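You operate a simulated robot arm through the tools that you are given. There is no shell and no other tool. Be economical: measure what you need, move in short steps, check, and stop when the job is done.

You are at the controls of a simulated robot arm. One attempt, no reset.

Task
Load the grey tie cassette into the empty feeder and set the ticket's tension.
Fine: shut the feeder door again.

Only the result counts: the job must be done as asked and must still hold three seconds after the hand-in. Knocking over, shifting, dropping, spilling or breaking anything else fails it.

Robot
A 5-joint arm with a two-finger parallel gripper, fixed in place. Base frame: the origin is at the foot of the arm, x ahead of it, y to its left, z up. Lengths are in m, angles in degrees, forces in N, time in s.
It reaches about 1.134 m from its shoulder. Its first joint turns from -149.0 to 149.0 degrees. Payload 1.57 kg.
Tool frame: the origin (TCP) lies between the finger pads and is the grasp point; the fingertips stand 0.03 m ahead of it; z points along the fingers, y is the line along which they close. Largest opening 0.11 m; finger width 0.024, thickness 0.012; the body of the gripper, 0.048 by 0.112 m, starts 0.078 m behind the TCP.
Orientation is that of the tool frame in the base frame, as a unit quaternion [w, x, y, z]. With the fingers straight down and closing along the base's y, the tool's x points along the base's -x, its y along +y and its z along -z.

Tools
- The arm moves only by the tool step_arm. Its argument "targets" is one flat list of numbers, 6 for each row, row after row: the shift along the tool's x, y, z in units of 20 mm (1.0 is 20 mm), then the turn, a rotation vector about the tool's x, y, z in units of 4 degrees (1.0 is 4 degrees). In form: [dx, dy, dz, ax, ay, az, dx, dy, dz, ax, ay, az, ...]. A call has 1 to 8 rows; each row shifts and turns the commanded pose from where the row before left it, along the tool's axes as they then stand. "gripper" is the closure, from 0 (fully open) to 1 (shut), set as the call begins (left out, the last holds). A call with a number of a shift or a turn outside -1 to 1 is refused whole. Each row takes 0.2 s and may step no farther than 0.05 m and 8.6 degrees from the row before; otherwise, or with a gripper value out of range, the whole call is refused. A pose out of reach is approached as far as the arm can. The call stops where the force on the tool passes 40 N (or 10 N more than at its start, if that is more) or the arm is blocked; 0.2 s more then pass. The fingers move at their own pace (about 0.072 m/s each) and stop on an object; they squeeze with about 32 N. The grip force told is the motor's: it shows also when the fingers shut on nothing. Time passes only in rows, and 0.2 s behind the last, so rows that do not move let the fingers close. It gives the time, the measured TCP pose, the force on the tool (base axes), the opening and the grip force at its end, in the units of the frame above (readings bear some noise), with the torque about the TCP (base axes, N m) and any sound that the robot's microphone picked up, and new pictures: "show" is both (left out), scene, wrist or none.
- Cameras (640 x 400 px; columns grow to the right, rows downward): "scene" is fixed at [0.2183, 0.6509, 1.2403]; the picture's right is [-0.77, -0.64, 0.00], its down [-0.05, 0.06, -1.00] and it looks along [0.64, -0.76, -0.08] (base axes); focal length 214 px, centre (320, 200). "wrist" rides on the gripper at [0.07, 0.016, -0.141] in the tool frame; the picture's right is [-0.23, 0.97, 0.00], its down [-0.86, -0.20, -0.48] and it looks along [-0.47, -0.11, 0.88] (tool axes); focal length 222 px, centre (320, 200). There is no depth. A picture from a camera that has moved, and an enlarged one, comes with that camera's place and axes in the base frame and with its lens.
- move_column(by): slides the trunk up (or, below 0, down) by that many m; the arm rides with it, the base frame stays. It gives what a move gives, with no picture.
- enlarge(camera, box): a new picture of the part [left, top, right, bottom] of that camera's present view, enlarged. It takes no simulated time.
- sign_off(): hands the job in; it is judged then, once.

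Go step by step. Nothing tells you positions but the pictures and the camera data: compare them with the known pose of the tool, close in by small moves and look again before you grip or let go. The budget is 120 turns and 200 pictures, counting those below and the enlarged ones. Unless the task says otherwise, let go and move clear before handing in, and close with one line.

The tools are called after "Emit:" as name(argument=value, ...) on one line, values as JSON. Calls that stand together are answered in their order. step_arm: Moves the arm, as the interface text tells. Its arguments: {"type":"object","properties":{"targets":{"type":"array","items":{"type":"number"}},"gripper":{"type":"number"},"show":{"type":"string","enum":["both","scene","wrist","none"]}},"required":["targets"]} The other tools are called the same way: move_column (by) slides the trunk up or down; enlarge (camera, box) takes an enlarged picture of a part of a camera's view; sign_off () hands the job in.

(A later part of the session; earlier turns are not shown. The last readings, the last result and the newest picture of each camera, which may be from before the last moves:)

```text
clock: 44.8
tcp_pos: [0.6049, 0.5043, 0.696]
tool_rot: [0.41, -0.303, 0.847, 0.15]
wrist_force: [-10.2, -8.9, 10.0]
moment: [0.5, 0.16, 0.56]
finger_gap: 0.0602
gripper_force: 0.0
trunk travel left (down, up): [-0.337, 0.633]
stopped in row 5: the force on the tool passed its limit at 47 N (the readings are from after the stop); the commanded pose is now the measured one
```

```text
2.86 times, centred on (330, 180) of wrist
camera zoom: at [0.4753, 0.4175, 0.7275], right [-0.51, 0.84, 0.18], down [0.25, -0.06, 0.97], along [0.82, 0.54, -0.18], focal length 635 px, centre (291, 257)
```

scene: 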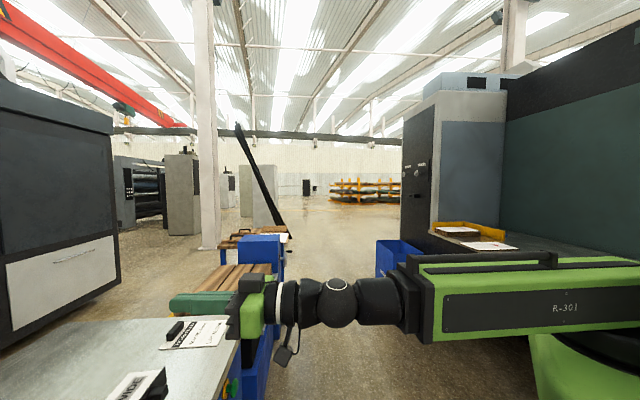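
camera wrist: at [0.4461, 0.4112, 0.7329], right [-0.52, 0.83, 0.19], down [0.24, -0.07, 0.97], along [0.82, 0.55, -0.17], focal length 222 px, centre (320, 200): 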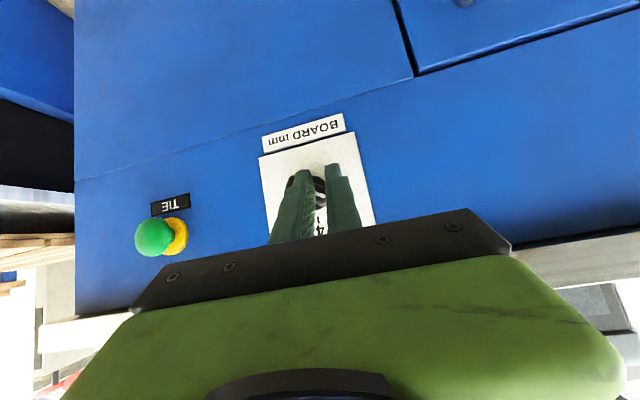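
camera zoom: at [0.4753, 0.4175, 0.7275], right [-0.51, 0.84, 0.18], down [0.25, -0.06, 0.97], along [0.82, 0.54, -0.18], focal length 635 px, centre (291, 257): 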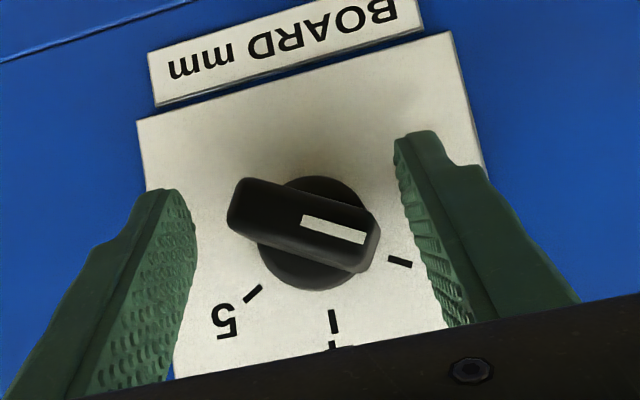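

Panel contact found (face r≈0.815). Backing off 3 mm, raising 6 mm, nudging 3 mm left, then squeezing.

Emit:
step_arm(targets=[0.09, 0.17, -0.12, 0, 0, 0, 0, 0, 0, 0, 0, 0], show="none")

Emit:
move_column(by=0.006)

Emit:
step_arm(targets=[0, 0, 0, 0, 0, 0, 0, 0, 0, 0, 0, 0, 0, 0, 0, 0, 0, 0], gripper=0.8, show="none")

Emit:
enlarge(camera="wrist", box=[240, 110, 420, 250])

```text
clock: 45.4
tcp_pos: [0.601, 0.5053, 0.6937]
tool_rot: [0.41, -0.304, 0.847, 0.15]
wrist_force: [-0.2, -0.6, 0.2]
moment: [0.02, -0.01, -0.01]
finger_gap: 0.0607
gripper_force: 0.1
trunk travel left (down, up): [-0.337, 0.633]
```

```text
clock: 46.0
tcp_pos: [0.6019, 0.5057, 0.6992]
tool_rot: [0.41, -0.304, 0.847, 0.15]
wrist_force: [0.2, 0.5, -0.7]
moment: [-0.01, -0.01, 0.01]
finger_gap: 0.0609
gripper_force: 0.1
trunk travel left (down, up): [-0.343, 0.627]
```

```text
clock: 46.8
tcp_pos: [0.6021, 0.505, 0.6999]
tool_rot: [0.409, -0.304, 0.847, 0.15]
wrist_force: [6.4, -7.2, -0.2]
moment: [-0.12, -0.04, 0.51]
finger_gap: 0.044
gripper_force: 45.2
trunk travel left (down, up): [-0.343, 0.627]
```

```text
2.86 times, centred on (330, 180) of wrist
camera zoom: at [0.4725, 0.4186, 0.732], right [-0.51, 0.84, 0.18], down [0.25, -0.06, 0.97], along [0.82, 0.54, -0.18], focal length 635 px, centre (291, 257)
```

zoom: 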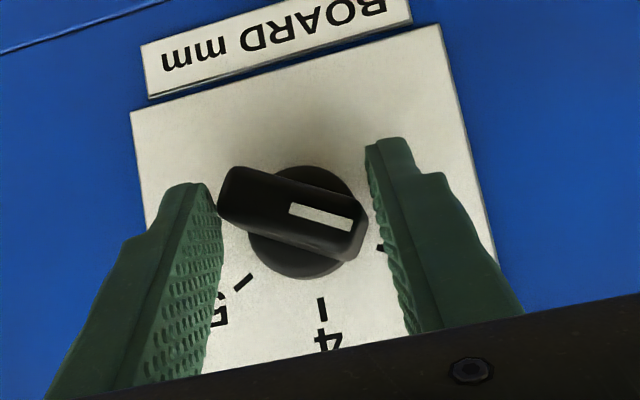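

The bar jams at 60° between the jaws. I'll do it in two stages: spin the jaws about 36° so they square the bar to half-way, then back to vertical. Opening, backing off, spinning.

Emit:
step_arm(targets=[0, 0, 0, 0, 0, 0, 0.46, 0, -0.59, 0, 0, 0, 0, 0, 0, 0, 0, -1, 0, 0, 0, 0, 0, -1, 0, 0, 0, 0, 0, -1, 0, 0, 0, 0, 0, -1, 0, 0, 0, 0, 0, -1, 0, 0, 0, 0, 0, -1], gripper=0.4, show="none")

Emit:
step_arm(targets=[0, 0, 0, 0, 0, -1, 0, 0, 0, 0, 0, -1, 0, 0, 0, 0, 0, -1], show="wrist")

```text
clock: 48.5
tcp_pos: [0.5887, 0.4959, 0.7006]
tool_rot: [0.432, -0.474, 0.765, 0.062]
wrist_force: [0.1, 0.2, 0.6]
moment: [-0.01, -0.03, 0.02]
finger_gap: 0.066
gripper_force: 0.1
trunk travel left (down, up): [-0.343, 0.627]
```

```text
clock: 49.4
tcp_pos: [0.589, 0.4958, 0.6999]
tool_rot: [0.436, -0.55, 0.712, 0.015]
wrist_force: [-1.0, 0.2, -1.1]
moment: [0.02, 0.0, -0.01]
finger_gap: 0.0658
gripper_force: 0.1
trunk travel left (down, up): [-0.343, 0.627]
camera wrist: at [0.4903, 0.3766, 0.7349], right [-0.77, 0.56, -0.3], down [-0.12, 0.34, 0.93], along [0.62, 0.76, -0.2], focal length 222 px, centre (320, 200)
```

wrist: 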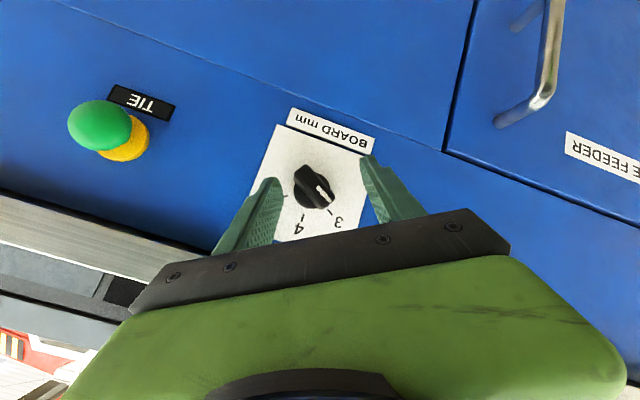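

This view is good: the bar is within about 25° of the jaw plane. Centring by a few mm, extending 4 mm, raising 4 mm, and then squeezing.

Emit:
step_arm(targets=[0.07, -0.295, 0.158, 0, 0, 0], gripper=0.5, show="none")

Emit:
move_column(by=0.004)

Emit:
step_arm(targets=[0, 0, 0, 0, 0, 0, 0, 0, 0, 0, 0, 0], gripper=0.7, show="none")

Emit:
enlarge(camera="wrist", box=[230, 110, 410, 250])

```text
clock: 49.8
tcp_pos: [0.5977, 0.4941, 0.7008]
tool_rot: [0.436, -0.551, 0.712, 0.016]
wrist_force: [-0.4, 0.6, 0.3]
moment: [-0.01, 0.03, -0.01]
finger_gap: 0.0551
gripper_force: 0.0
trunk travel left (down, up): [-0.343, 0.627]
```

```text
clock: 50.3
tcp_pos: [0.5955, 0.4946, 0.7047]
tool_rot: [0.436, -0.55, 0.712, 0.015]
wrist_force: [-0.2, 0.7, 1.0]
moment: [0.0, 0.0, -0.01]
finger_gap: 0.0549
gripper_force: 0.0
trunk travel left (down, up): [-0.347, 0.623]
```

```text
clock: 50.9
tcp_pos: [0.5959, 0.4928, 0.7056]
tool_rot: [0.436, -0.55, 0.712, 0.015]
wrist_force: [-1.8, -0.3, -0.4]
moment: [0.0, 0.02, 0.04]
finger_gap: 0.0337
gripper_force: 1.2
trunk travel left (down, up): [-0.347, 0.623]
```

```text
2.86 times, centred on (320, 180) of wrist
camera zoom: at [0.4971, 0.3748, 0.7388], right [-0.77, 0.56, -0.3], down [-0.12, 0.34, 0.93], along [0.62, 0.76, -0.2], focal length 635 px, centre (320, 257)
```

zoom: 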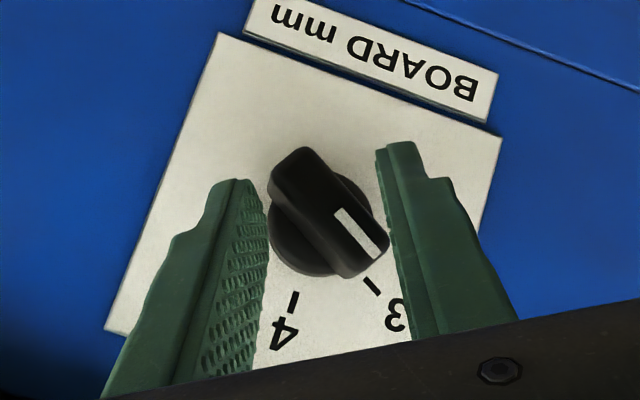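

Well centred with both jaws just touching; full squeeze.

Emit:
step_arm(targets=[0, 0, 0, 0, 0, 0, 0, 0, 0, 0, 0, 0, 0, 0, 0, 0, 0, 0], gripper=1, show="none")

Emit:
enlarge(camera="wrist", box=[230, 110, 410, 250])

```text
clock: 51.7
tcp_pos: [0.5948, 0.4954, 0.7053]
tool_rot: [0.435, -0.551, 0.712, 0.015]
wrist_force: [-20.3, 0.9, -7.8]
moment: [0.21, 0.13, 0.32]
finger_gap: 0.0189
gripper_force: 33.2
trunk travel left (down, up): [-0.347, 0.623]
```

```text
2.86 times, centred on (320, 180) of wrist
camera zoom: at [0.496, 0.3753, 0.7389], right [-0.77, 0.56, -0.3], down [-0.12, 0.34, 0.93], along [0.62, 0.76, -0.2], focal length 635 px, centre (320, 257)
```

zoom: 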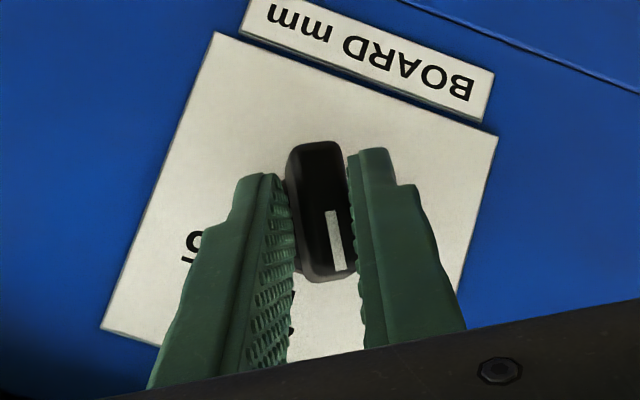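

It turned about 30°. Opening, spinning back to upright jaws for the second half.

Emit:
step_arm(targets=[0, 0, 0, 0, 0, 0, 0, 0, 0, 0, 0, 0, 0, 0, 0, 0, 0, 1, 0, 0, 0, 0, 0, 1, 0, 0, 0, 0, 0, 1, 0, 0, 0, 0, 0, 1, 0, 0, 0, 0, 0, 1], gripper=0.5, show="none")

Emit:
step_arm(targets=[0, 0, 0, 0, 0, 1, 0, 0, 0, 0, 0, 1, 0, 0, 0, 0, 0, 1, 0, 0, 0, 0, 0, 0.9], show="none")

Emit:
enlarge(camera="wrist", box=[230, 110, 410, 250])

```text
clock: 53.3
tcp_pos: [0.5956, 0.4938, 0.7046]
tool_rot: [0.426, -0.418, 0.797, 0.092]
wrist_force: [-0.2, -0.2, -0.7]
moment: [-0.02, -0.02, 0.0]
finger_gap: 0.0551
gripper_force: 0.0
trunk travel left (down, up): [-0.347, 0.623]
```

```text
clock: 54.3
tcp_pos: [0.5955, 0.4945, 0.7041]
tool_rot: [0.41, -0.306, 0.846, 0.148]
wrist_force: [0.3, 0.2, -0.1]
moment: [0.03, 0.02, 0.01]
finger_gap: 0.0548
gripper_force: 0.0
trunk travel left (down, up): [-0.347, 0.623]
```

```text
2.86 times, centred on (320, 180) of wrist
camera zoom: at [0.4677, 0.4073, 0.736], right [-0.51, 0.84, 0.18], down [0.25, -0.05, 0.97], along [0.82, 0.54, -0.18], focal length 635 px, centre (320, 257)
```

zoom: 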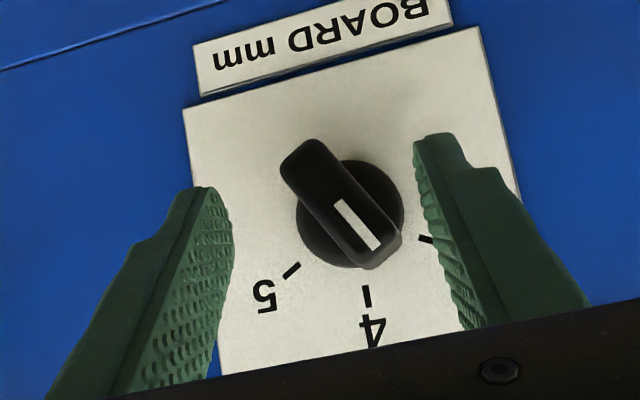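

Half-way and holding. Extending 9 mm, centring, squeezing again.

Emit:
step_arm(targets=[-0.29, 0.15, 0.37, 0, 0, 0, 0, 0, 0, 0, 0, 0], show="none")

Emit:
step_arm(targets=[0, 0, 0, 0, 0, 0, 0, 0, 0, 0, 0, 0, 0, 0, 0, 0, 0, 0, 0, 0, 0, 0, 0, 0], gripper=1, show="none")

Emit:
enlarge(camera="wrist", box=[230, 110, 410, 250])

```text
clock: 54.9
tcp_pos: [0.6026, 0.5022, 0.7039]
tool_rot: [0.411, -0.306, 0.846, 0.148]
wrist_force: [0.0, 0.0, 0.9]
moment: [0.03, -0.01, 0.0]
finger_gap: 0.0549
gripper_force: 0.1
trunk travel left (down, up): [-0.347, 0.623]
```

```text
clock: 55.9
tcp_pos: [0.6012, 0.5031, 0.7055]
tool_rot: [0.41, -0.308, 0.846, 0.149]
wrist_force: [-14.9, 16.1, 2.5]
moment: [0.35, 0.1, 1.21]
finger_gap: 0.0176
gripper_force: 32.3
trunk travel left (down, up): [-0.347, 0.623]
```

```text
2.86 times, centred on (320, 180) of wrist
camera zoom: at [0.4719, 0.4167, 0.7362], right [-0.52, 0.84, 0.18], down [0.24, -0.05, 0.97], along [0.82, 0.54, -0.18], focal length 635 px, centre (320, 257)
```

zoom: 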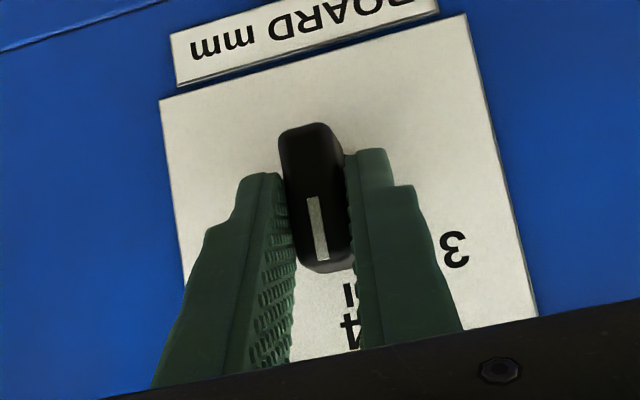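

Emit:
step_arm(targets=[0, 0, 0, 0, 0, 0, 0, 0, 0, 0, 0, 0], gripper=0.5, show="none")

Emit:
enlarge(camera="wrist", box=[260, 120, 390, 240])

```text
clock: 56.5
tcp_pos: [0.6015, 0.5027, 0.7048]
tool_rot: [0.411, -0.307, 0.846, 0.148]
wrist_force: [-0.1, -0.1, 0.0]
moment: [0.01, 0.01, -0.01]
finger_gap: 0.0552
gripper_force: 0.1
trunk travel left (down, up): [-0.347, 0.623]
```

```text
3.33 times, centred on (325, 180) of wrist
camera zoom: at [0.4735, 0.4152, 0.736], right [-0.52, 0.84, 0.18], down [0.24, -0.05, 0.97], along [0.82, 0.54, -0.18], focal length 740 px, centre (303, 267)
```

zoom: 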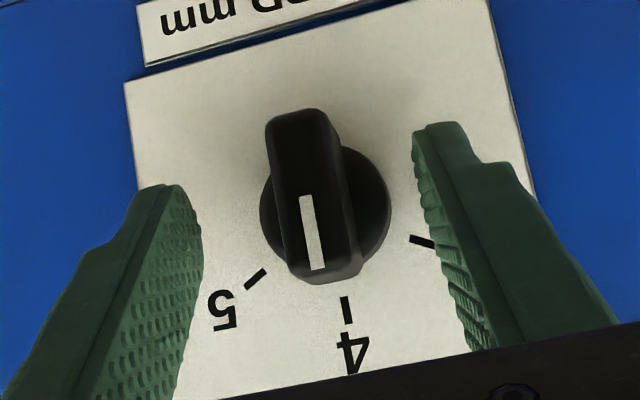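

Pointer is at 4. Now backing off, reducing tilt, and swinging to the door handle (s≈0.11).

Emit:
step_arm(targets=[0.5, 0, -0.64, 0, 0, 0, 0.5, 0, -0.64, 0, 0, 0, 0.837, 0, -0.03, 0, 1, 0, 0.837, 0, -0.03, 0, 1, 0, 0.4, 0, -0.01, 0, 0.5, 0], show="none")

Emit:
step_arm(targets=[0, 1, 0, -0.28, 0, -0.29, 0, 1, 0, -0.28, 0, -0.29, 0, 1, 0, -0.28, 0, -0.29, 0, 1, 0, -0.28, 0, -0.29, 0, 1, 0, -0.28, 0, -0.29, 0, 1, 0, -0.28, 0, -0.29, 0, 1, 0, -0.28, 0, -0.29, 0, 1, 0, -0.28, 0, -0.29], show="wrist")

```text
clock: 57.7
tcp_pos: [0.555, 0.4611, 0.6743]
tool_rot: [0.334, -0.319, 0.879, 0.121]
wrist_force: [-0.4, 0.1, -1.3]
moment: [-0.01, 0.01, 0.01]
finger_gap: 0.0549
gripper_force: 0.0
trunk travel left (down, up): [-0.347, 0.623]
```

```text
clock: 59.5
tcp_pos: [0.4395, 0.5756, 0.6743]
tool_rot: [0.318, -0.414, 0.838, 0.162]
wrist_force: [-1.0, 0.6, 1.3]
moment: [0.02, -0.03, 0.01]
finger_gap: 0.055
gripper_force: 0.1
trunk travel left (down, up): [-0.347, 0.623]
camera wrist: at [0.3393, 0.4679, 0.7322], right [-0.67, 0.72, 0.16], down [0.36, 0.13, 0.93], along [0.65, 0.68, -0.34], focal length 222 px, centre (320, 200)
```

wrist: 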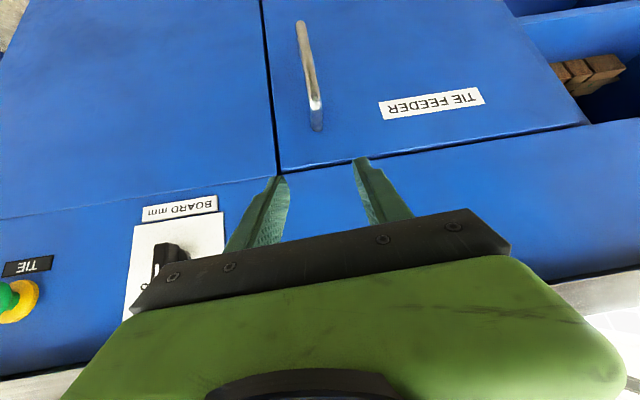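

Handle bar: s≈0.11, r≈0.775, z 0.40–0.53. I'll steepen the tool to about 20° tilt, fine-tune yaw, and lower to handle height.

Emit:
step_arm(targets=[0, 0.33, 0, -0.09, 0, -0.1, 0.837, 0, -0.03, 0, 1, 0, 0.837, 0, -0.03, 0, 1, 0, 0.837, 0, -0.03, 0, 1, 0, 0.837, 0, -0.03, 0, 1, 0, 0.837, 0, -0.03, 0, 1, 0, 0.33, 0, -0.01, 0, 0.4, 0], gripper=0.5, show="none")

Emit:
move_column(by=-0.155)

Emit:
step_arm(targets=[-0.9, 0, 0.33, 0, 0, 0, -0.9, 0, 0.33, 0, 0, 0, -0.9, 0, 0.33, 0, 0, 0], show="wrist")

```text
clock: 61.1
tcp_pos: [0.3882, 0.5156, 0.6297]
tool_rot: [0.154, -0.44, 0.881, 0.082]
wrist_force: [-0.1, 0.2, -0.9]
moment: [0.03, 0.0, 0.04]
finger_gap: 0.0549
gripper_force: 0.0
trunk travel left (down, up): [-0.347, 0.623]
```

```text
clock: 62.9
tcp_pos: [0.3899, 0.5179, 0.4731]
tool_rot: [0.155, -0.441, 0.88, 0.082]
wrist_force: [0.1, 0.9, -0.1]
moment: [0.04, 0.0, -0.01]
finger_gap: 0.0548
gripper_force: 0.1
trunk travel left (down, up): [-0.192, 0.778]
```

```text
clock: 63.7
tcp_pos: [0.4229, 0.5642, 0.4736]
tool_rot: [0.156, -0.441, 0.88, 0.083]
wrist_force: [0.1, -0.5, -0.3]
moment: [-0.02, -0.03, 0.01]
finger_gap: 0.0551
gripper_force: 0.0
trunk travel left (down, up): [-0.192, 0.778]
camera wrist: at [0.3428, 0.4812, 0.581], right [-0.65, 0.75, 0.09], down [0.55, 0.39, 0.74], along [0.53, 0.53, -0.66], focal length 222 px, centre (320, 200)
```

wrist: 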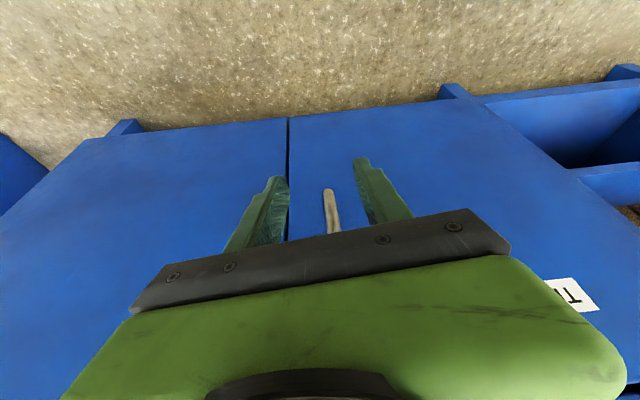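

Emit:
step_arm(targets=[-0.9, 0, 0.33, 0, 0, 0, -0.9, 0, 0.33, 0, 0, 0, -0.9, 0, 0.33, 0, 0, 0, -0.9, 0, 0.33, 0, 0, 0], show="wrist")

```text
clock: 64.7
tcp_pos: [0.4709, 0.6248, 0.4745]
tool_rot: [0.156, -0.441, 0.88, 0.083]
wrist_force: [0.6, -0.2, 0.7]
moment: [0.0, 0.0, -0.02]
finger_gap: 0.0551
gripper_force: 0.0
trunk travel left (down, up): [-0.192, 0.778]
camera wrist: at [0.3898, 0.542, 0.581], right [-0.65, 0.75, 0.09], down [0.55, 0.39, 0.74], along [0.53, 0.53, -0.66], focal length 222 px, centre (320, 200)
```

wrist: 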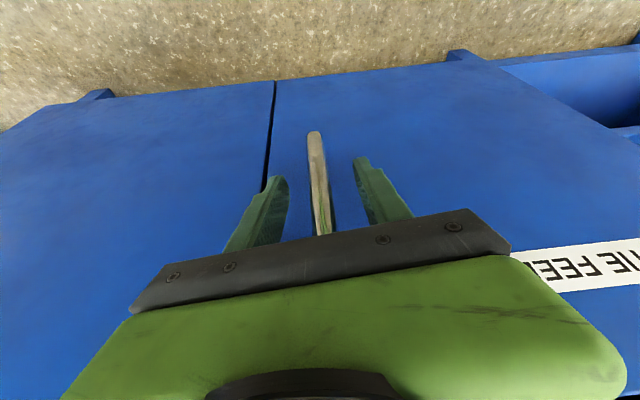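

Bar is centred between the fingers. Gripping.

Emit:
step_arm(targets=[0, 0, 0, 0, 0, 0, 0, 0, 0, 0, 0, 0, 0, 0, 0, 0, 0, 0], gripper=1, show="wrist")

```text
clock: 65.5
tcp_pos: [0.4703, 0.6252, 0.4736]
tool_rot: [0.157, -0.44, 0.88, 0.082]
wrist_force: [-5.3, 6.4, 1.1]
moment: [-1.55, -1.57, -0.04]
finger_gap: 0.016
gripper_force: 32.2
trunk travel left (down, up): [-0.192, 0.778]
camera wrist: at [0.3892, 0.5422, 0.5809], right [-0.65, 0.75, 0.09], down [0.54, 0.39, 0.74], along [0.53, 0.53, -0.66], focal length 222 px, centre (320, 200)
```

wrist: 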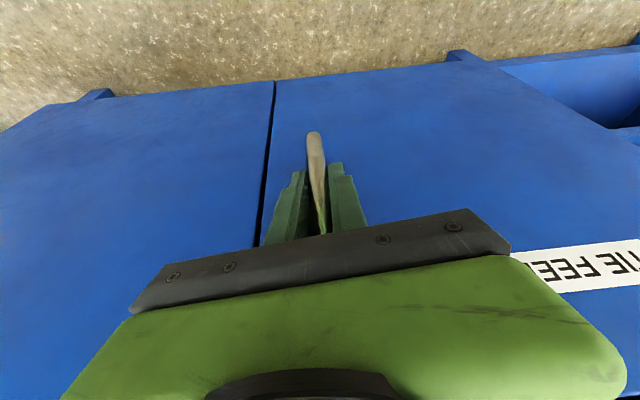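

Gripped. Pulling along the arc about the hinge (assumed at s≈0.44), the first 10°, spinning with the door.

Emit:
step_arm(targets=[0.85, 0.34, -0.31, -0.045, 0, 0.7, 0.85, 0.34, -0.31, -0.045, 0, 0.7, 0.85, 0.34, -0.31, -0.045, 0, 0.7], show="wrist")

```text
clock: 66.3
tcp_pos: [0.421, 0.5951, 0.4735]
tool_rot: [0.148, -0.376, 0.91, 0.097]
wrist_force: [1.0, -2.8, -3.8]
moment: [-1.06, -2.45, 0.26]
finger_gap: 0.0201
gripper_force: 34.5
trunk travel left (down, up): [-0.192, 0.778]
camera wrist: at [0.3346, 0.5194, 0.5821], right [-0.54, 0.83, 0.14], down [0.63, 0.28, 0.73], along [0.56, 0.48, -0.67], focal length 222 px, centre (320, 200)
```

wrist: 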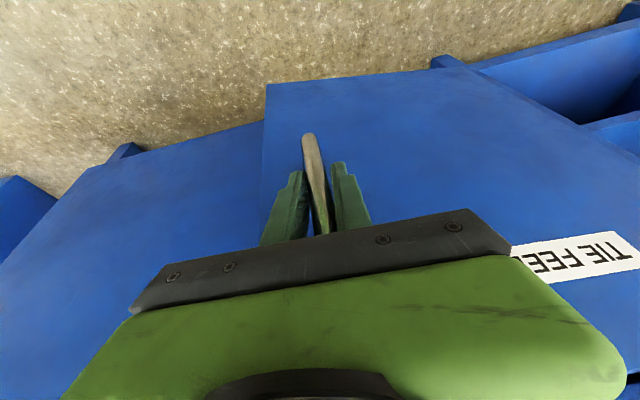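

Door is opening smoothly. Continuing to about 20°.

Emit:
step_arm(targets=[0.88, 0.34, -0.287, -0.068, 0.01, 0.64, 0.89, 0.3, -0.287, -0.068, 0.017, 0.64, 0.9, 0.27, -0.287, -0.068, 0.02, 0.64], show="none")

```text
clock: 67.1
tcp_pos: [0.3656, 0.5723, 0.4734]
tool_rot: [0.136, -0.315, 0.932, 0.114]
wrist_force: [-4.0, 11.9, -4.4]
moment: [-1.81, -2.4, 0.07]
finger_gap: 0.0247
gripper_force: 36.6
trunk travel left (down, up): [-0.192, 0.778]
```

Emit:
step_arm(targets=[0.85, 0.37, -0.14, 0.06, 0.42, 0.56, 0.86, 0.33, -0.14, 0.08, 0.42, 0.56, 0.87, 0.29, -0.14, 0.1, 0.42, 0.56], show="wrist")

```text
clock: 67.9
tcp_pos: [0.3124, 0.5563, 0.4691]
tool_rot: [0.09, -0.263, 0.956, 0.099]
wrist_force: [-0.2, 2.7, 21.1]
moment: [-1.12, -1.94, 0.08]
finger_gap: 0.0227
gripper_force: 35.6
out of reach, approached as far as the arm can: row 3
trunk travel left (down, up): [-0.192, 0.778]
camera wrist: at [0.2282, 0.502, 0.5898], right [-0.31, 0.93, 0.19], down [0.77, 0.13, 0.63], along [0.56, 0.34, -0.76], focal length 222 px, centre (320, 200)
```

wrist: 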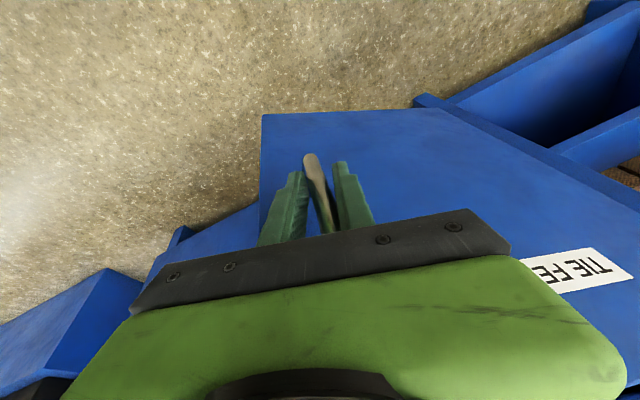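

On track at about 30° open. Relieving vertical drag and continuing to 45°.

Emit:
move_column(by=0.008)

Emit:
step_arm(targets=[0.755, 0.471, 0, 0.12, 0.336, 0.755, 0.792, 0.406, 0, 0.15, 0.324, 0.755, 0.82, 0.348, 0, 0.174, 0.313, 0.755, 0.846, 0.276, 0, 0.2, 0.296, 0.755, 0.864, 0.215, 0, 0.22, 0.28, 0.755], show="wrist")

```text
clock: 68.6
tcp_pos: [0.3139, 0.5547, 0.4744]
tool_rot: [0.088, -0.262, 0.956, 0.095]
wrist_force: [-0.8, 2.2, -16.7]
moment: [-1.26, -0.92, -0.01]
finger_gap: 0.0206
gripper_force: 34.1
trunk travel left (down, up): [-0.2, 0.77]
stopped: the force on the tool passed its limit at 41 N (the readings are from after the stop); the commanded pose is now the measured one
```

```text
clock: 69.2
tcp_pos: [0.2838, 0.5509, 0.4734]
tool_rot: [0.069, -0.22, 0.97, 0.082]
wrist_force: [1.1, -7.1, 23.8]
moment: [-1.3, -1.29, -0.08]
finger_gap: 0.0201
gripper_force: 33.5
trunk travel left (down, up): [-0.2, 0.77]
stopped in row 2: the force on the tool passed its limit at 60 N (the readings are from after the stop); the commanded pose is now the measured one
camera wrist: at [0.2011, 0.5094, 0.6005], right [-0.22, 0.96, 0.16], down [0.81, 0.09, 0.59], along [0.55, 0.26, -0.79], focal length 222 px, centre (320, 200)
```

wrist: 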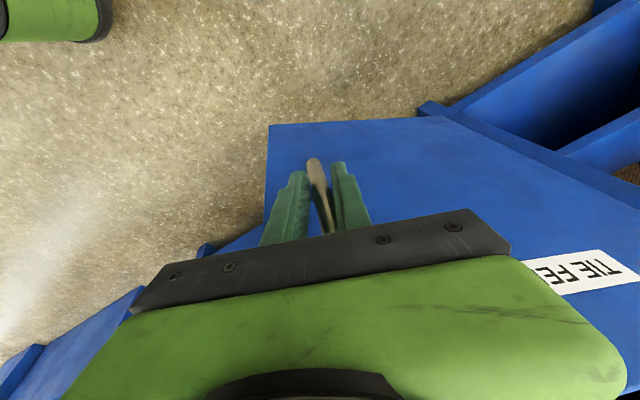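

About 36° open; vertical drag is tripping the limit. I'll let go, rise clear, then push the door wide from its inner side.

Emit:
step_arm(targets=[0, 0, 0, 0, 0, 0, 0, 0, 0, 0, 0, 0, 0, 0, 0, 0, 0, 0], gripper=0.4, show="wrist")

Emit:
move_column(by=0.2)

Emit:
step_arm(targets=[0, 0, 0, 0, 0, 0], gripper=1, show="wrist")

```text
clock: 70.0
tcp_pos: [0.2837, 0.5528, 0.4716]
tool_rot: [0.067, -0.219, 0.97, 0.082]
wrist_force: [0.0, 0.0, 0.0]
moment: [0.01, 0.02, 0.01]
finger_gap: 0.066
gripper_force: 0.1
trunk travel left (down, up): [-0.2, 0.77]
camera wrist: at [0.2011, 0.5106, 0.5991], right [-0.22, 0.96, 0.16], down [0.81, 0.09, 0.58], along [0.55, 0.26, -0.79], focal length 222 px, centre (320, 200)
```

wrist: 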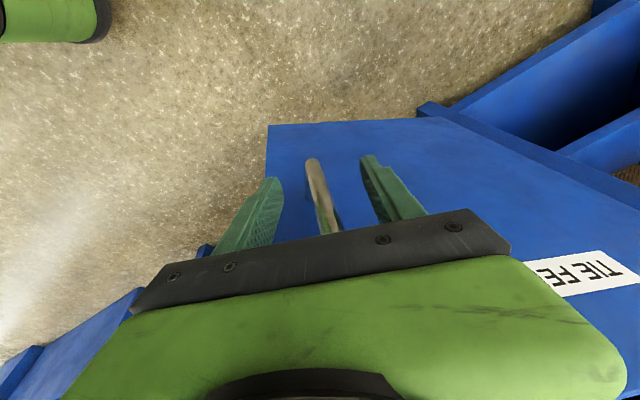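

```text
clock: 72.2
tcp_pos: [0.2841, 0.5526, 0.6712]
tool_rot: [0.067, -0.219, 0.97, 0.082]
wrist_force: [-0.2, 0.1, 0.3]
moment: [0.02, 0.02, 0.02]
finger_gap: 0.0662
gripper_force: 0.0
trunk travel left (down, up): [-0.4, 0.57]
```

```text
clock: 72.6
tcp_pos: [0.2832, 0.5525, 0.6721]
tool_rot: [0.068, -0.22, 0.97, 0.082]
wrist_force: [0.5, -0.5, 0.0]
moment: [-0.03, 0.0, -0.03]
finger_gap: 0.0114
gripper_force: 0.5
trunk travel left (down, up): [-0.4, 0.57]
camera wrist: at [0.201, 0.5106, 0.7991], right [-0.22, 0.96, 0.16], down [0.81, 0.09, 0.58], along [0.55, 0.26, -0.79], focal length 222 px, centre (320, 200)
```

wrist: 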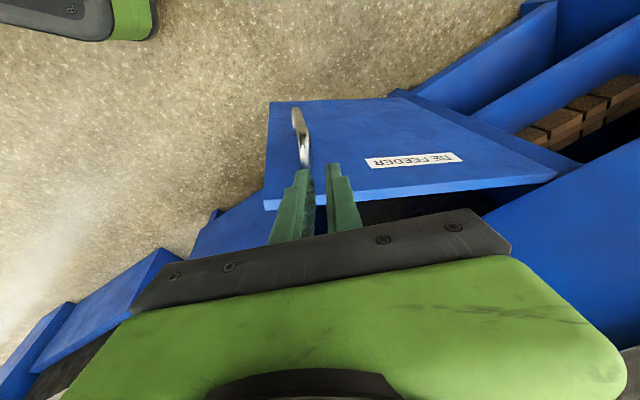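

Door is about 33° open with its top at z 0.60. Moving the closed fingers over the gap behind its free edge.

Emit:
step_arm(targets=[-0.88, -0.164, 0.13, 0.048, -0.036, 0.28, -0.88, -0.164, 0.13, 0.048, -0.036, 0.28, -0.88, -0.164, 0.13, 0.048, -0.036, 0.28, -0.88, -0.164, 0.13, 0.048, -0.036, 0.28, -0.88, -0.164, 0.13, 0.048, -0.036, 0.28], show="wrist")

```text
clock: 73.8
tcp_pos: [0.3726, 0.5732, 0.6718]
tool_rot: [0.071, -0.171, 0.98, 0.078]
wrist_force: [-0.1, 0.7, 0.6]
moment: [0.0, -0.03, 0.02]
finger_gap: 0.0
gripper_force: 20.8
trunk travel left (down, up): [-0.4, 0.57]
camera wrist: at [0.2853, 0.5402, 0.7992], right [-0.13, 0.98, 0.16], down [0.81, 0.01, 0.58], along [0.57, 0.21, -0.79], focal length 222 px, centre (320, 200)
```

wrist: 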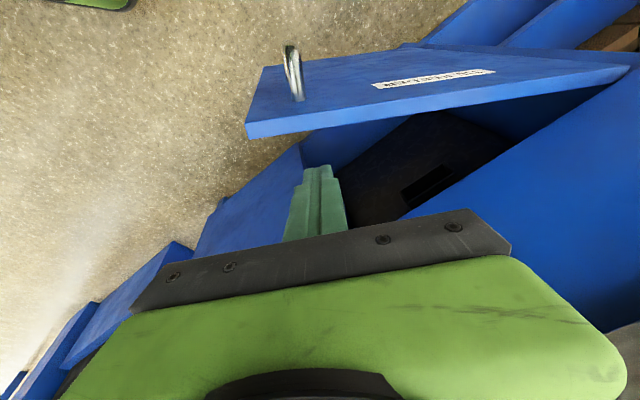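

I can see the feeder interior (dark back with a slot). First make the tool exactly vertical, lower, and sweep the door open.

Emit:
step_arm(targets=[0, 0, 0.09, 0.617, 0.797, 0, 0, 0, 0.09, 0.617, 0.797, 0, 0, 0, 0.09, 0.617, 0.797, 0], show="none")

Emit:
enlarge(camera="wrist", box=[300, 60, 640, 270])

Emit:
move_column(by=-0.115)

```text
clock: 74.6
tcp_pos: [0.3724, 0.5739, 0.6658]
tool_rot: [0.0, -0.172, 0.985, 0.0]
wrist_force: [-0.3, 0.1, 1.4]
moment: [0.0, 0.0, -0.01]
finger_gap: 0.0
gripper_force: 21.2
trunk travel left (down, up): [-0.4, 0.57]
```

```text
1.88 times, centred on (470, 165) of wrist
camera zoom: at [0.301, 0.5648, 0.8065], right [-0.12, 0.99, 0.0], down [0.87, 0.1, 0.48], along [0.47, 0.06, -0.88], focal length 418 px, centre (38, 266)
```

zoom: 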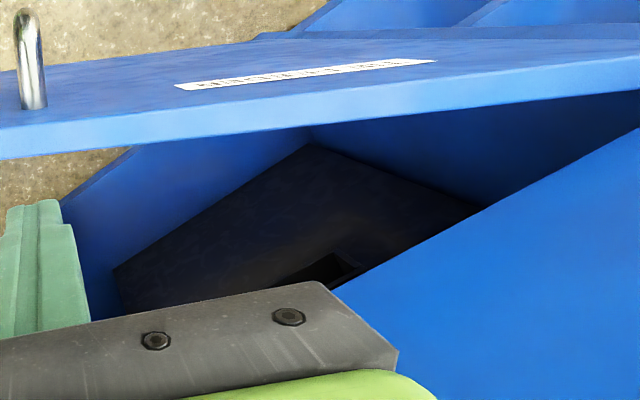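

```text
clock: 76.0
tcp_pos: [0.372, 0.574, 0.5512]
tool_rot: [0.001, -0.172, 0.985, 0.0]
wrist_force: [-0.1, -0.2, -0.2]
moment: [0.01, -0.01, 0.03]
finger_gap: 0.0
gripper_force: 21.5
trunk travel left (down, up): [-0.285, 0.685]
```

Sweeping the door open along the arc.

Emit:
step_arm(targets=[0.92, 0.085, 0, 0, 0, 0, 0.92, 0.085, 0, 0, 0, 0, 0.92, 0.085, 0, 0, 0, 0, 0.927, 0.247, 0, 0, 0, 0, 0.927, 0.247, 0, 0, 0, 0, 0.927, 0.247, 0, 0, 0, 0], show="none")

Emit:
step_arm(targets=[0.868, 0.4, 0, 0, 0, 0, 0.868, 0.4, 0, 0, 0, 0, 0.868, 0.4, 0, 0, 0, 0, 0.79, 0.54, 0, 0, 0, 0, 0.79, 0.54, 0, 0, 0, 0, 0.79, 0.54, 0, 0, 0, 0], show="wrist")

```text
clock: 77.4
tcp_pos: [0.2611, 0.5552, 0.5517]
tool_rot: [0.0, -0.172, 0.985, 0.001]
wrist_force: [0.6, 0.5, -0.9]
moment: [0.02, 0.0, -0.03]
finger_gap: 0.0
gripper_force: 21.6
trunk travel left (down, up): [-0.285, 0.685]
```

```text
clock: 78.8
tcp_pos: [0.1486, 0.5743, 0.5521]
tool_rot: [0.0, -0.173, 0.985, 0.001]
wrist_force: [-0.6, 0.8, 0.3]
moment: [-0.01, 0.02, 0.02]
finger_gap: 0.0001
gripper_force: 21.3
trunk travel left (down, up): [-0.285, 0.685]
camera wrist: at [0.0779, 0.5657, 0.6914], right [-0.12, 0.99, 0.0], down [0.87, 0.1, 0.48], along [0.48, 0.06, -0.88], focal length 222 px, centre (320, 200)
```

wrist: 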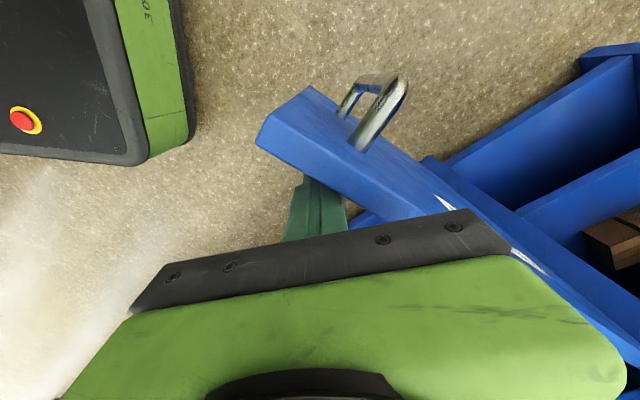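

Emit:
step_arm(targets=[0.687, 0.68, 0, 0, 0, 0, 0.687, 0.68, 0, 0, 0, 0, 0.687, 0.68, 0, 0, 0, 0, 0.55, 0.77, 0, 0, 0, 0, 0.55, 0.77, 0, 0, 0, 0, 0.55, 0.77, 0, 0, 0, 0], show="wrist")

```text
clock: 80.2
tcp_pos: [0.0499, 0.6304, 0.5509]
tool_rot: [0.002, -0.173, 0.985, 0.001]
wrist_force: [0.3, 0.7, -0.5]
moment: [-0.05, -0.01, -0.01]
finger_gap: 0.0
gripper_force: 20.9
trunk travel left (down, up): [-0.285, 0.685]
camera wrist: at [-0.0215, 0.6214, 0.6914], right [-0.12, 0.99, 0.0], down [0.87, 0.1, 0.48], along [0.48, 0.06, -0.88], focal length 222 px, centre (320, 200)
```

wrist: 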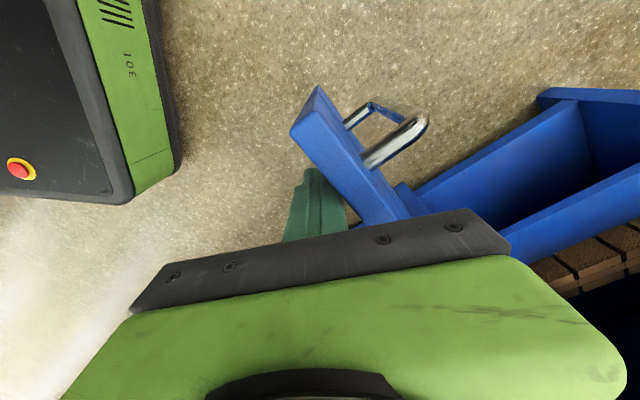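

Door is fully open (about 95°). Returning in front of the feeder with the camera turned to face it.

Emit:
step_arm(targets=[-0.764, -0.635, 0, 0, 0, -1, -0.718, -0.686, 0, 0, 0, -1, -0.668, -0.735, 0, 0, 0, -1, -0.615, -0.78, 0, 0, 0, -1, -0.56, -0.821, 0, 0, 0, -1, -0.501, -0.858, 0, 0, 0, -1, -0.44, -0.89, 0, 0, 0, -1, -0.376, -0.919, 0, 0, 0, -1], show="none")

Emit:
step_arm(targets=[-0.311, -0.943, 0, 0, 0, -1, -0.245, -0.962, 0, 0, 0, -0.5, -0.211, -0.97, 0, 0, 0, 0, -0.211, -0.97, 0, 0, 0, 0, -0.211, -0.97, 0, 0, 0, 0, -0.211, -0.97, 0, 0, 0, 0], show="wrist")

```text
clock: 82.0
tcp_pos: [0.1988, 0.5769, 0.5513]
tool_rot: [0.001, -0.438, 0.899, 0.0]
wrist_force: [0.0, -0.6, -0.7]
moment: [0.02, 0.0, 0.01]
finger_gap: 0.0
gripper_force: 21.3
trunk travel left (down, up): [-0.285, 0.685]
```

```text
clock: 83.4
tcp_pos: [0.311, 0.5362, 0.551]
tool_rot: [0.001, -0.483, 0.876, 0.001]
wrist_force: [0.4, 0.7, 1.0]
moment: [-0.03, 0.02, -0.01]
finger_gap: 0.0
gripper_force: 21.3
trunk travel left (down, up): [-0.285, 0.685]
camera wrist: at [0.2596, 0.485, 0.6914], right [-0.7, 0.71, 0.0], down [0.62, 0.62, 0.48], along [0.34, 0.34, -0.88], focal length 222 px, centre (320, 200)
```

wrist: 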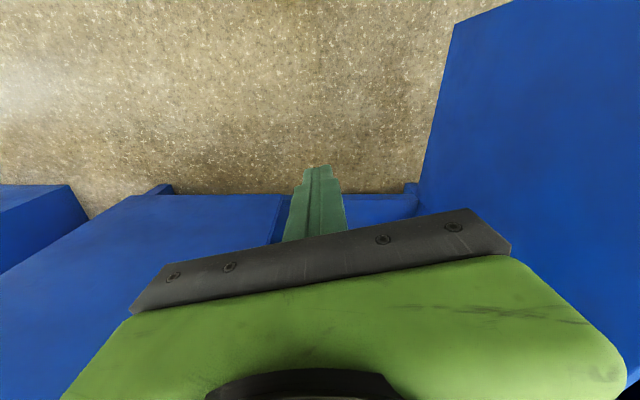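

Emit:
step_arm(targets=[1, 0, 0, 0, 0, -0.5, 1, 0, 0, 0, 0, 0, 0.9, 0, 0, 0, 0, 0, -0.837, 0, -0.03, 0, -1, 0, -0.837, 0, -0.03, 0, -1, 0, -0.837, 0, -0.03, 0, -1, 0, -0.837, 0, -0.03, 0, -1, 0, -0.837, 0, -0.03, 0, -1, 0], show="none")

Emit:
step_arm(targets=[-0.837, 0, -0.03, 0, -1, 0, -0.837, 0, -0.03, 0, -1, 0, -0.837, 0, -0.03, 0, -1, 0, -0.837, 0, -0.03, 0, -1, 0, -0.837, 0, -0.03, 0, -1, 0, -0.837, 0, -0.03, 0, -1, 0], show="none")

Emit:
move_column(by=-0.1)

Emit:
step_arm(targets=[0, 0, 0, 0, 0, 0], show="wrist")

```text
clock: 85.2
tcp_pos: [0.3232, 0.5568, 0.5663]
tool_rot: [0.152, -0.491, 0.853, 0.087]
wrist_force: [0.1, 0.0, 0.8]
moment: [-0.01, 0.0, 0.01]
finger_gap: 0.0
gripper_force: 21.4
trunk travel left (down, up): [-0.285, 0.685]
```

```text
clock: 86.6
tcp_pos: [0.3645, 0.631, 0.6195]
tool_rot: [0.326, -0.463, 0.803, 0.189]
wrist_force: [0.1, -0.3, 0.3]
moment: [0.01, 0.01, -0.03]
finger_gap: 0.0001
gripper_force: 21.1
trunk travel left (down, up): [-0.285, 0.685]
```

```text
clock: 88.0
tcp_pos: [0.3638, 0.6304, 0.5196]
tool_rot: [0.325, -0.462, 0.803, 0.188]
wrist_force: [0.1, 0.1, 0.1]
moment: [0.0, -0.03, -0.02]
finger_gap: 0.0
gripper_force: 21.3
trunk travel left (down, up): [-0.185, 0.785]
```

```text
clock: 88.3
tcp_pos: [0.3628, 0.6297, 0.519]
tool_rot: [0.326, -0.462, 0.803, 0.189]
wrist_force: [-0.2, 0.6, -1.0]
moment: [-0.02, 0.03, 0.02]
finger_gap: 0.0003
gripper_force: 21.3
trunk travel left (down, up): [-0.185, 0.785]
camera wrist: at [0.2752, 0.5092, 0.5703], right [-0.76, 0.63, 0.16], down [0.31, 0.14, 0.94], along [0.57, 0.76, -0.31], focal length 222 px, centre (320, 200)
```

wrist: 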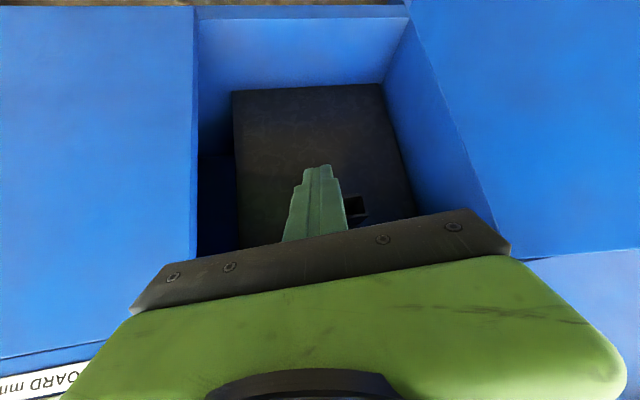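

The recess is about 0.15 m deep with a dark block that has a slot around s≈0.25–0.3, z≈0.46. The finger hides part of it, so I'll swing right for a clear look.

Emit:
step_arm(targets=[0, -1, 0, 0.27, 0, 0.29, 0, -1, 0, 0.27, 0, 0.29, 0, -1, 0, 0.27, 0, 0.29, 0, -1, 0, 0.27, 0, 0.29, 0, -1, 0, 0.27, 0, 0.29, 0, -1, 0, 0.27, 0, 0.29, 0, -1, 0, 0.27, 0, 0.29], show="wrist")

Emit:
enlarge(camera="wrist", box=[340, 60, 540, 240])

```text
clock: 90.0
tcp_pos: [0.4785, 0.5484, 0.5192]
tool_rot: [0.342, -0.382, 0.844, 0.157]
wrist_force: [0.0, 0.5, -0.2]
moment: [0.0, -0.02, 0.01]
finger_gap: 0.0
gripper_force: 21.0
trunk travel left (down, up): [-0.185, 0.785]
camera wrist: at [0.3687, 0.4473, 0.5703], right [-0.62, 0.76, 0.16], down [0.34, 0.08, 0.94], along [0.7, 0.64, -0.31], focal length 222 px, centre (320, 200)
```

wrist: 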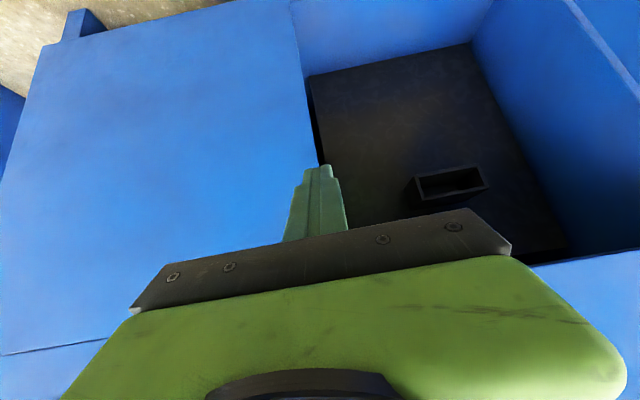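

```text
2.22 times, centred on (440, 150) of wrist
camera zoom: at [0.3687, 0.4473, 0.5703], right [-0.62, 0.76, 0.16], down [0.34, 0.08, 0.94], along [0.7, 0.64, -0.31], focal length 494 px, centre (53, 311)
```

zoom: 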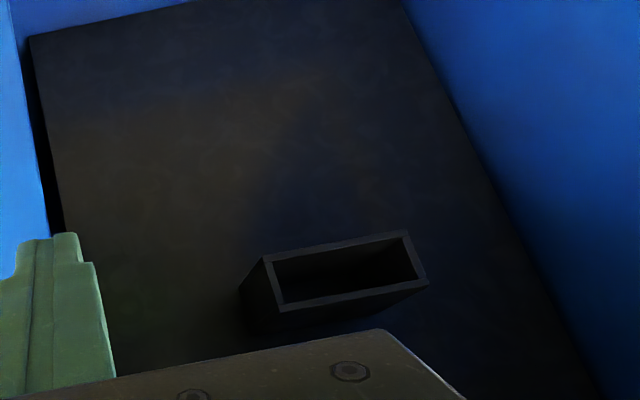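

The slot is a protruding rectangular socket: front r≈0.904, s 0.19–0.287, z 0.455–0.49, with its centre 15° off the tool's radial line. Plan: turn the cassette about 12–15° on the table with a vertical tool, re-grip it with a near-horizontal tool, then insert it squarely. Rising first.

Emit:
move_column(by=0.46)

Emit:
step_arm(targets=[0.837, 0, -0.03, 0, 1, 0, 0.837, 0, -0.03, 0, 1, 0, 0.837, 0, -0.03, 0, 1, 0, 0.837, 0, -0.03, 0, 1, 0, 0.837, 0, -0.03, 0, 1, 0, 0.837, 0, -0.03, 0, 1, 0, 0.837, 0, -0.03, 0, 1, 0, 0.837, 0, -0.03, 0, 1, 0], gripper=0.35, show="wrist")

```text
refused: 0.46 is not a number from -0.4 to 0.4
```

```text
clock: 91.8
tcp_pos: [0.4003, 0.462, 0.4569]
tool_rot: [0.094, -0.41, 0.906, 0.045]
wrist_force: [-0.2, 0.3, 0.0]
moment: [-0.03, 0.02, 0.02]
finger_gap: 0.0715
gripper_force: 0.1
trunk travel left (down, up): [-0.185, 0.785]
camera wrist: at [0.3245, 0.3989, 0.5792], right [-0.59, 0.81, 0.05], down [0.64, 0.42, 0.65], along [0.5, 0.41, -0.76], focal length 222 px, centre (320, 200)
```

wrist: 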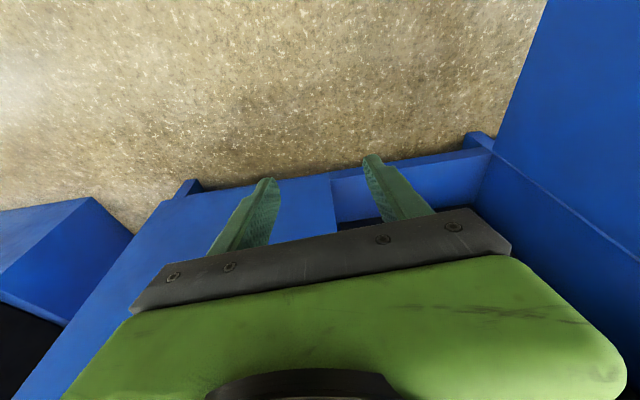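

Emit:
move_column(by=0.4)

Emit:
move_column(by=0.06)

Emit:
step_arm(targets=[0.837, 0, -0.03, 0, 1, 0, 0.837, 0, -0.03, 0, 1, 0, 0.75, 0, -0.03, 0, 0.9, 0, -1, 0, 0, 0, 0, 0, -1, 0, 0, 0, 0, 0, -1, 0, 0, 0, 0, 0, -1, 0, 0, 0, 0, 0, -1, 0, 0, 0, 0, 0], show="wrist")

```text
clock: 95.6
tcp_pos: [0.4015, 0.4631, 0.8575]
tool_rot: [0.095, -0.411, 0.906, 0.046]
wrist_force: [-0.4, -0.1, -0.4]
moment: [-0.01, 0.04, -0.01]
finger_gap: 0.0716
gripper_force: 0.1
trunk travel left (down, up): [-0.585, 0.385]
```

```text
clock: 96.6
tcp_pos: [0.4005, 0.4638, 0.9173]
tool_rot: [0.095, -0.411, 0.906, 0.046]
wrist_force: [0.2, 0.6, 0.1]
moment: [0.02, 0.01, 0.04]
finger_gap: 0.0718
gripper_force: 0.0
trunk travel left (down, up): [-0.645, 0.325]
```

```text
clock: 98.4
tcp_pos: [0.4349, 0.5011, 0.9115]
tool_rot: [0.003, -0.412, 0.911, 0.005]
wrist_force: [0.2, -0.2, 0.1]
moment: [0.0, -0.01, 0.04]
finger_gap: 0.0714
gripper_force: 0.0
trunk travel left (down, up): [-0.645, 0.325]
camera wrist: at [0.377, 0.4581, 1.0509], right [-0.58, 0.81, 0.01], down [0.71, 0.51, 0.48], along [0.39, 0.29, -0.87], focal length 222 px, centre (320, 200)
```

wrist: 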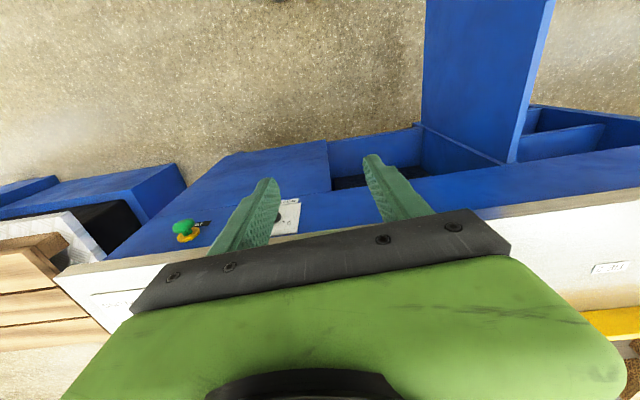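

Emit:
step_arm(targets=[-1, -0.11, 0, 0, 0, 0.9, -1, -0.05, 0, 0, 0, 0, -1, -0.05, 0, 0, 0, 0, -1, -0.05, 0, 0, 0, 0, -1, -0.05, 0, 0, 0, 0, -1, -0.05, 0, 0, 0, 0, -1, -0.05, 0, 0, 0, 0, -1, -0.05, 0, 0, 0, 0], gripper=0.3, show="wrist")

```text
clock: 100.2
tcp_pos: [0.5528, 0.6105, 0.9126]
tool_rot: [0.003, -0.384, 0.923, 0.004]
wrist_force: [0.5, 0.2, 0.0]
moment: [-0.02, 0.0, 0.03]
finger_gap: 0.0769
gripper_force: 0.1
trunk travel left (down, up): [-0.645, 0.325]
camera wrist: at [0.4928, 0.57, 1.0509], right [-0.53, 0.85, 0.01], down [0.74, 0.46, 0.48], along [0.41, 0.26, -0.87], focal length 222 px, centre (320, 200)
```

wrist: 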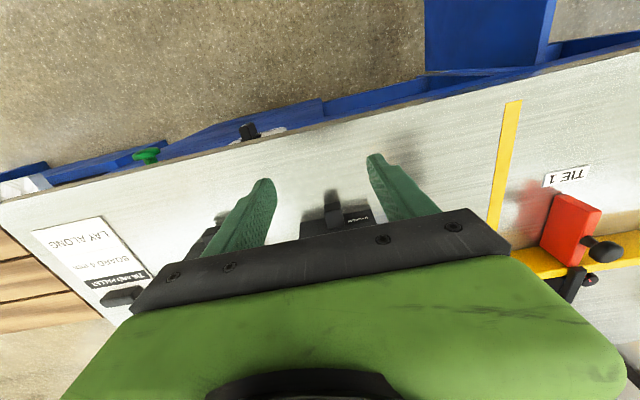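

Emit:
enlarge(camera="wrist", box=[200, 140, 460, 270])

```text
2.46 times, centred on (330, 205) of wrist
camera zoom: at [0.4928, 0.57, 1.0509], right [-0.53, 0.85, 0.01], down [0.74, 0.46, 0.48], along [0.41, 0.26, -0.87], focal length 547 px, centre (295, 188)
```

zoom: 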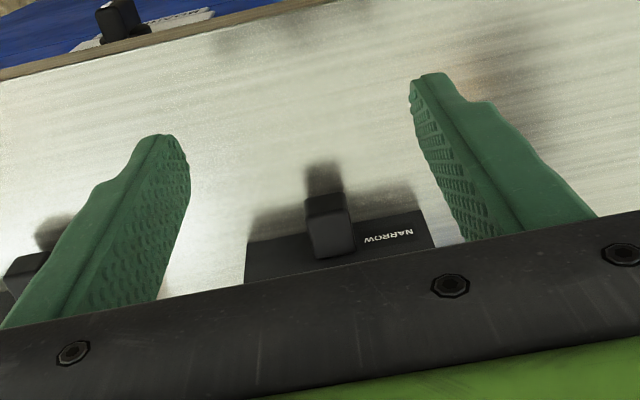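

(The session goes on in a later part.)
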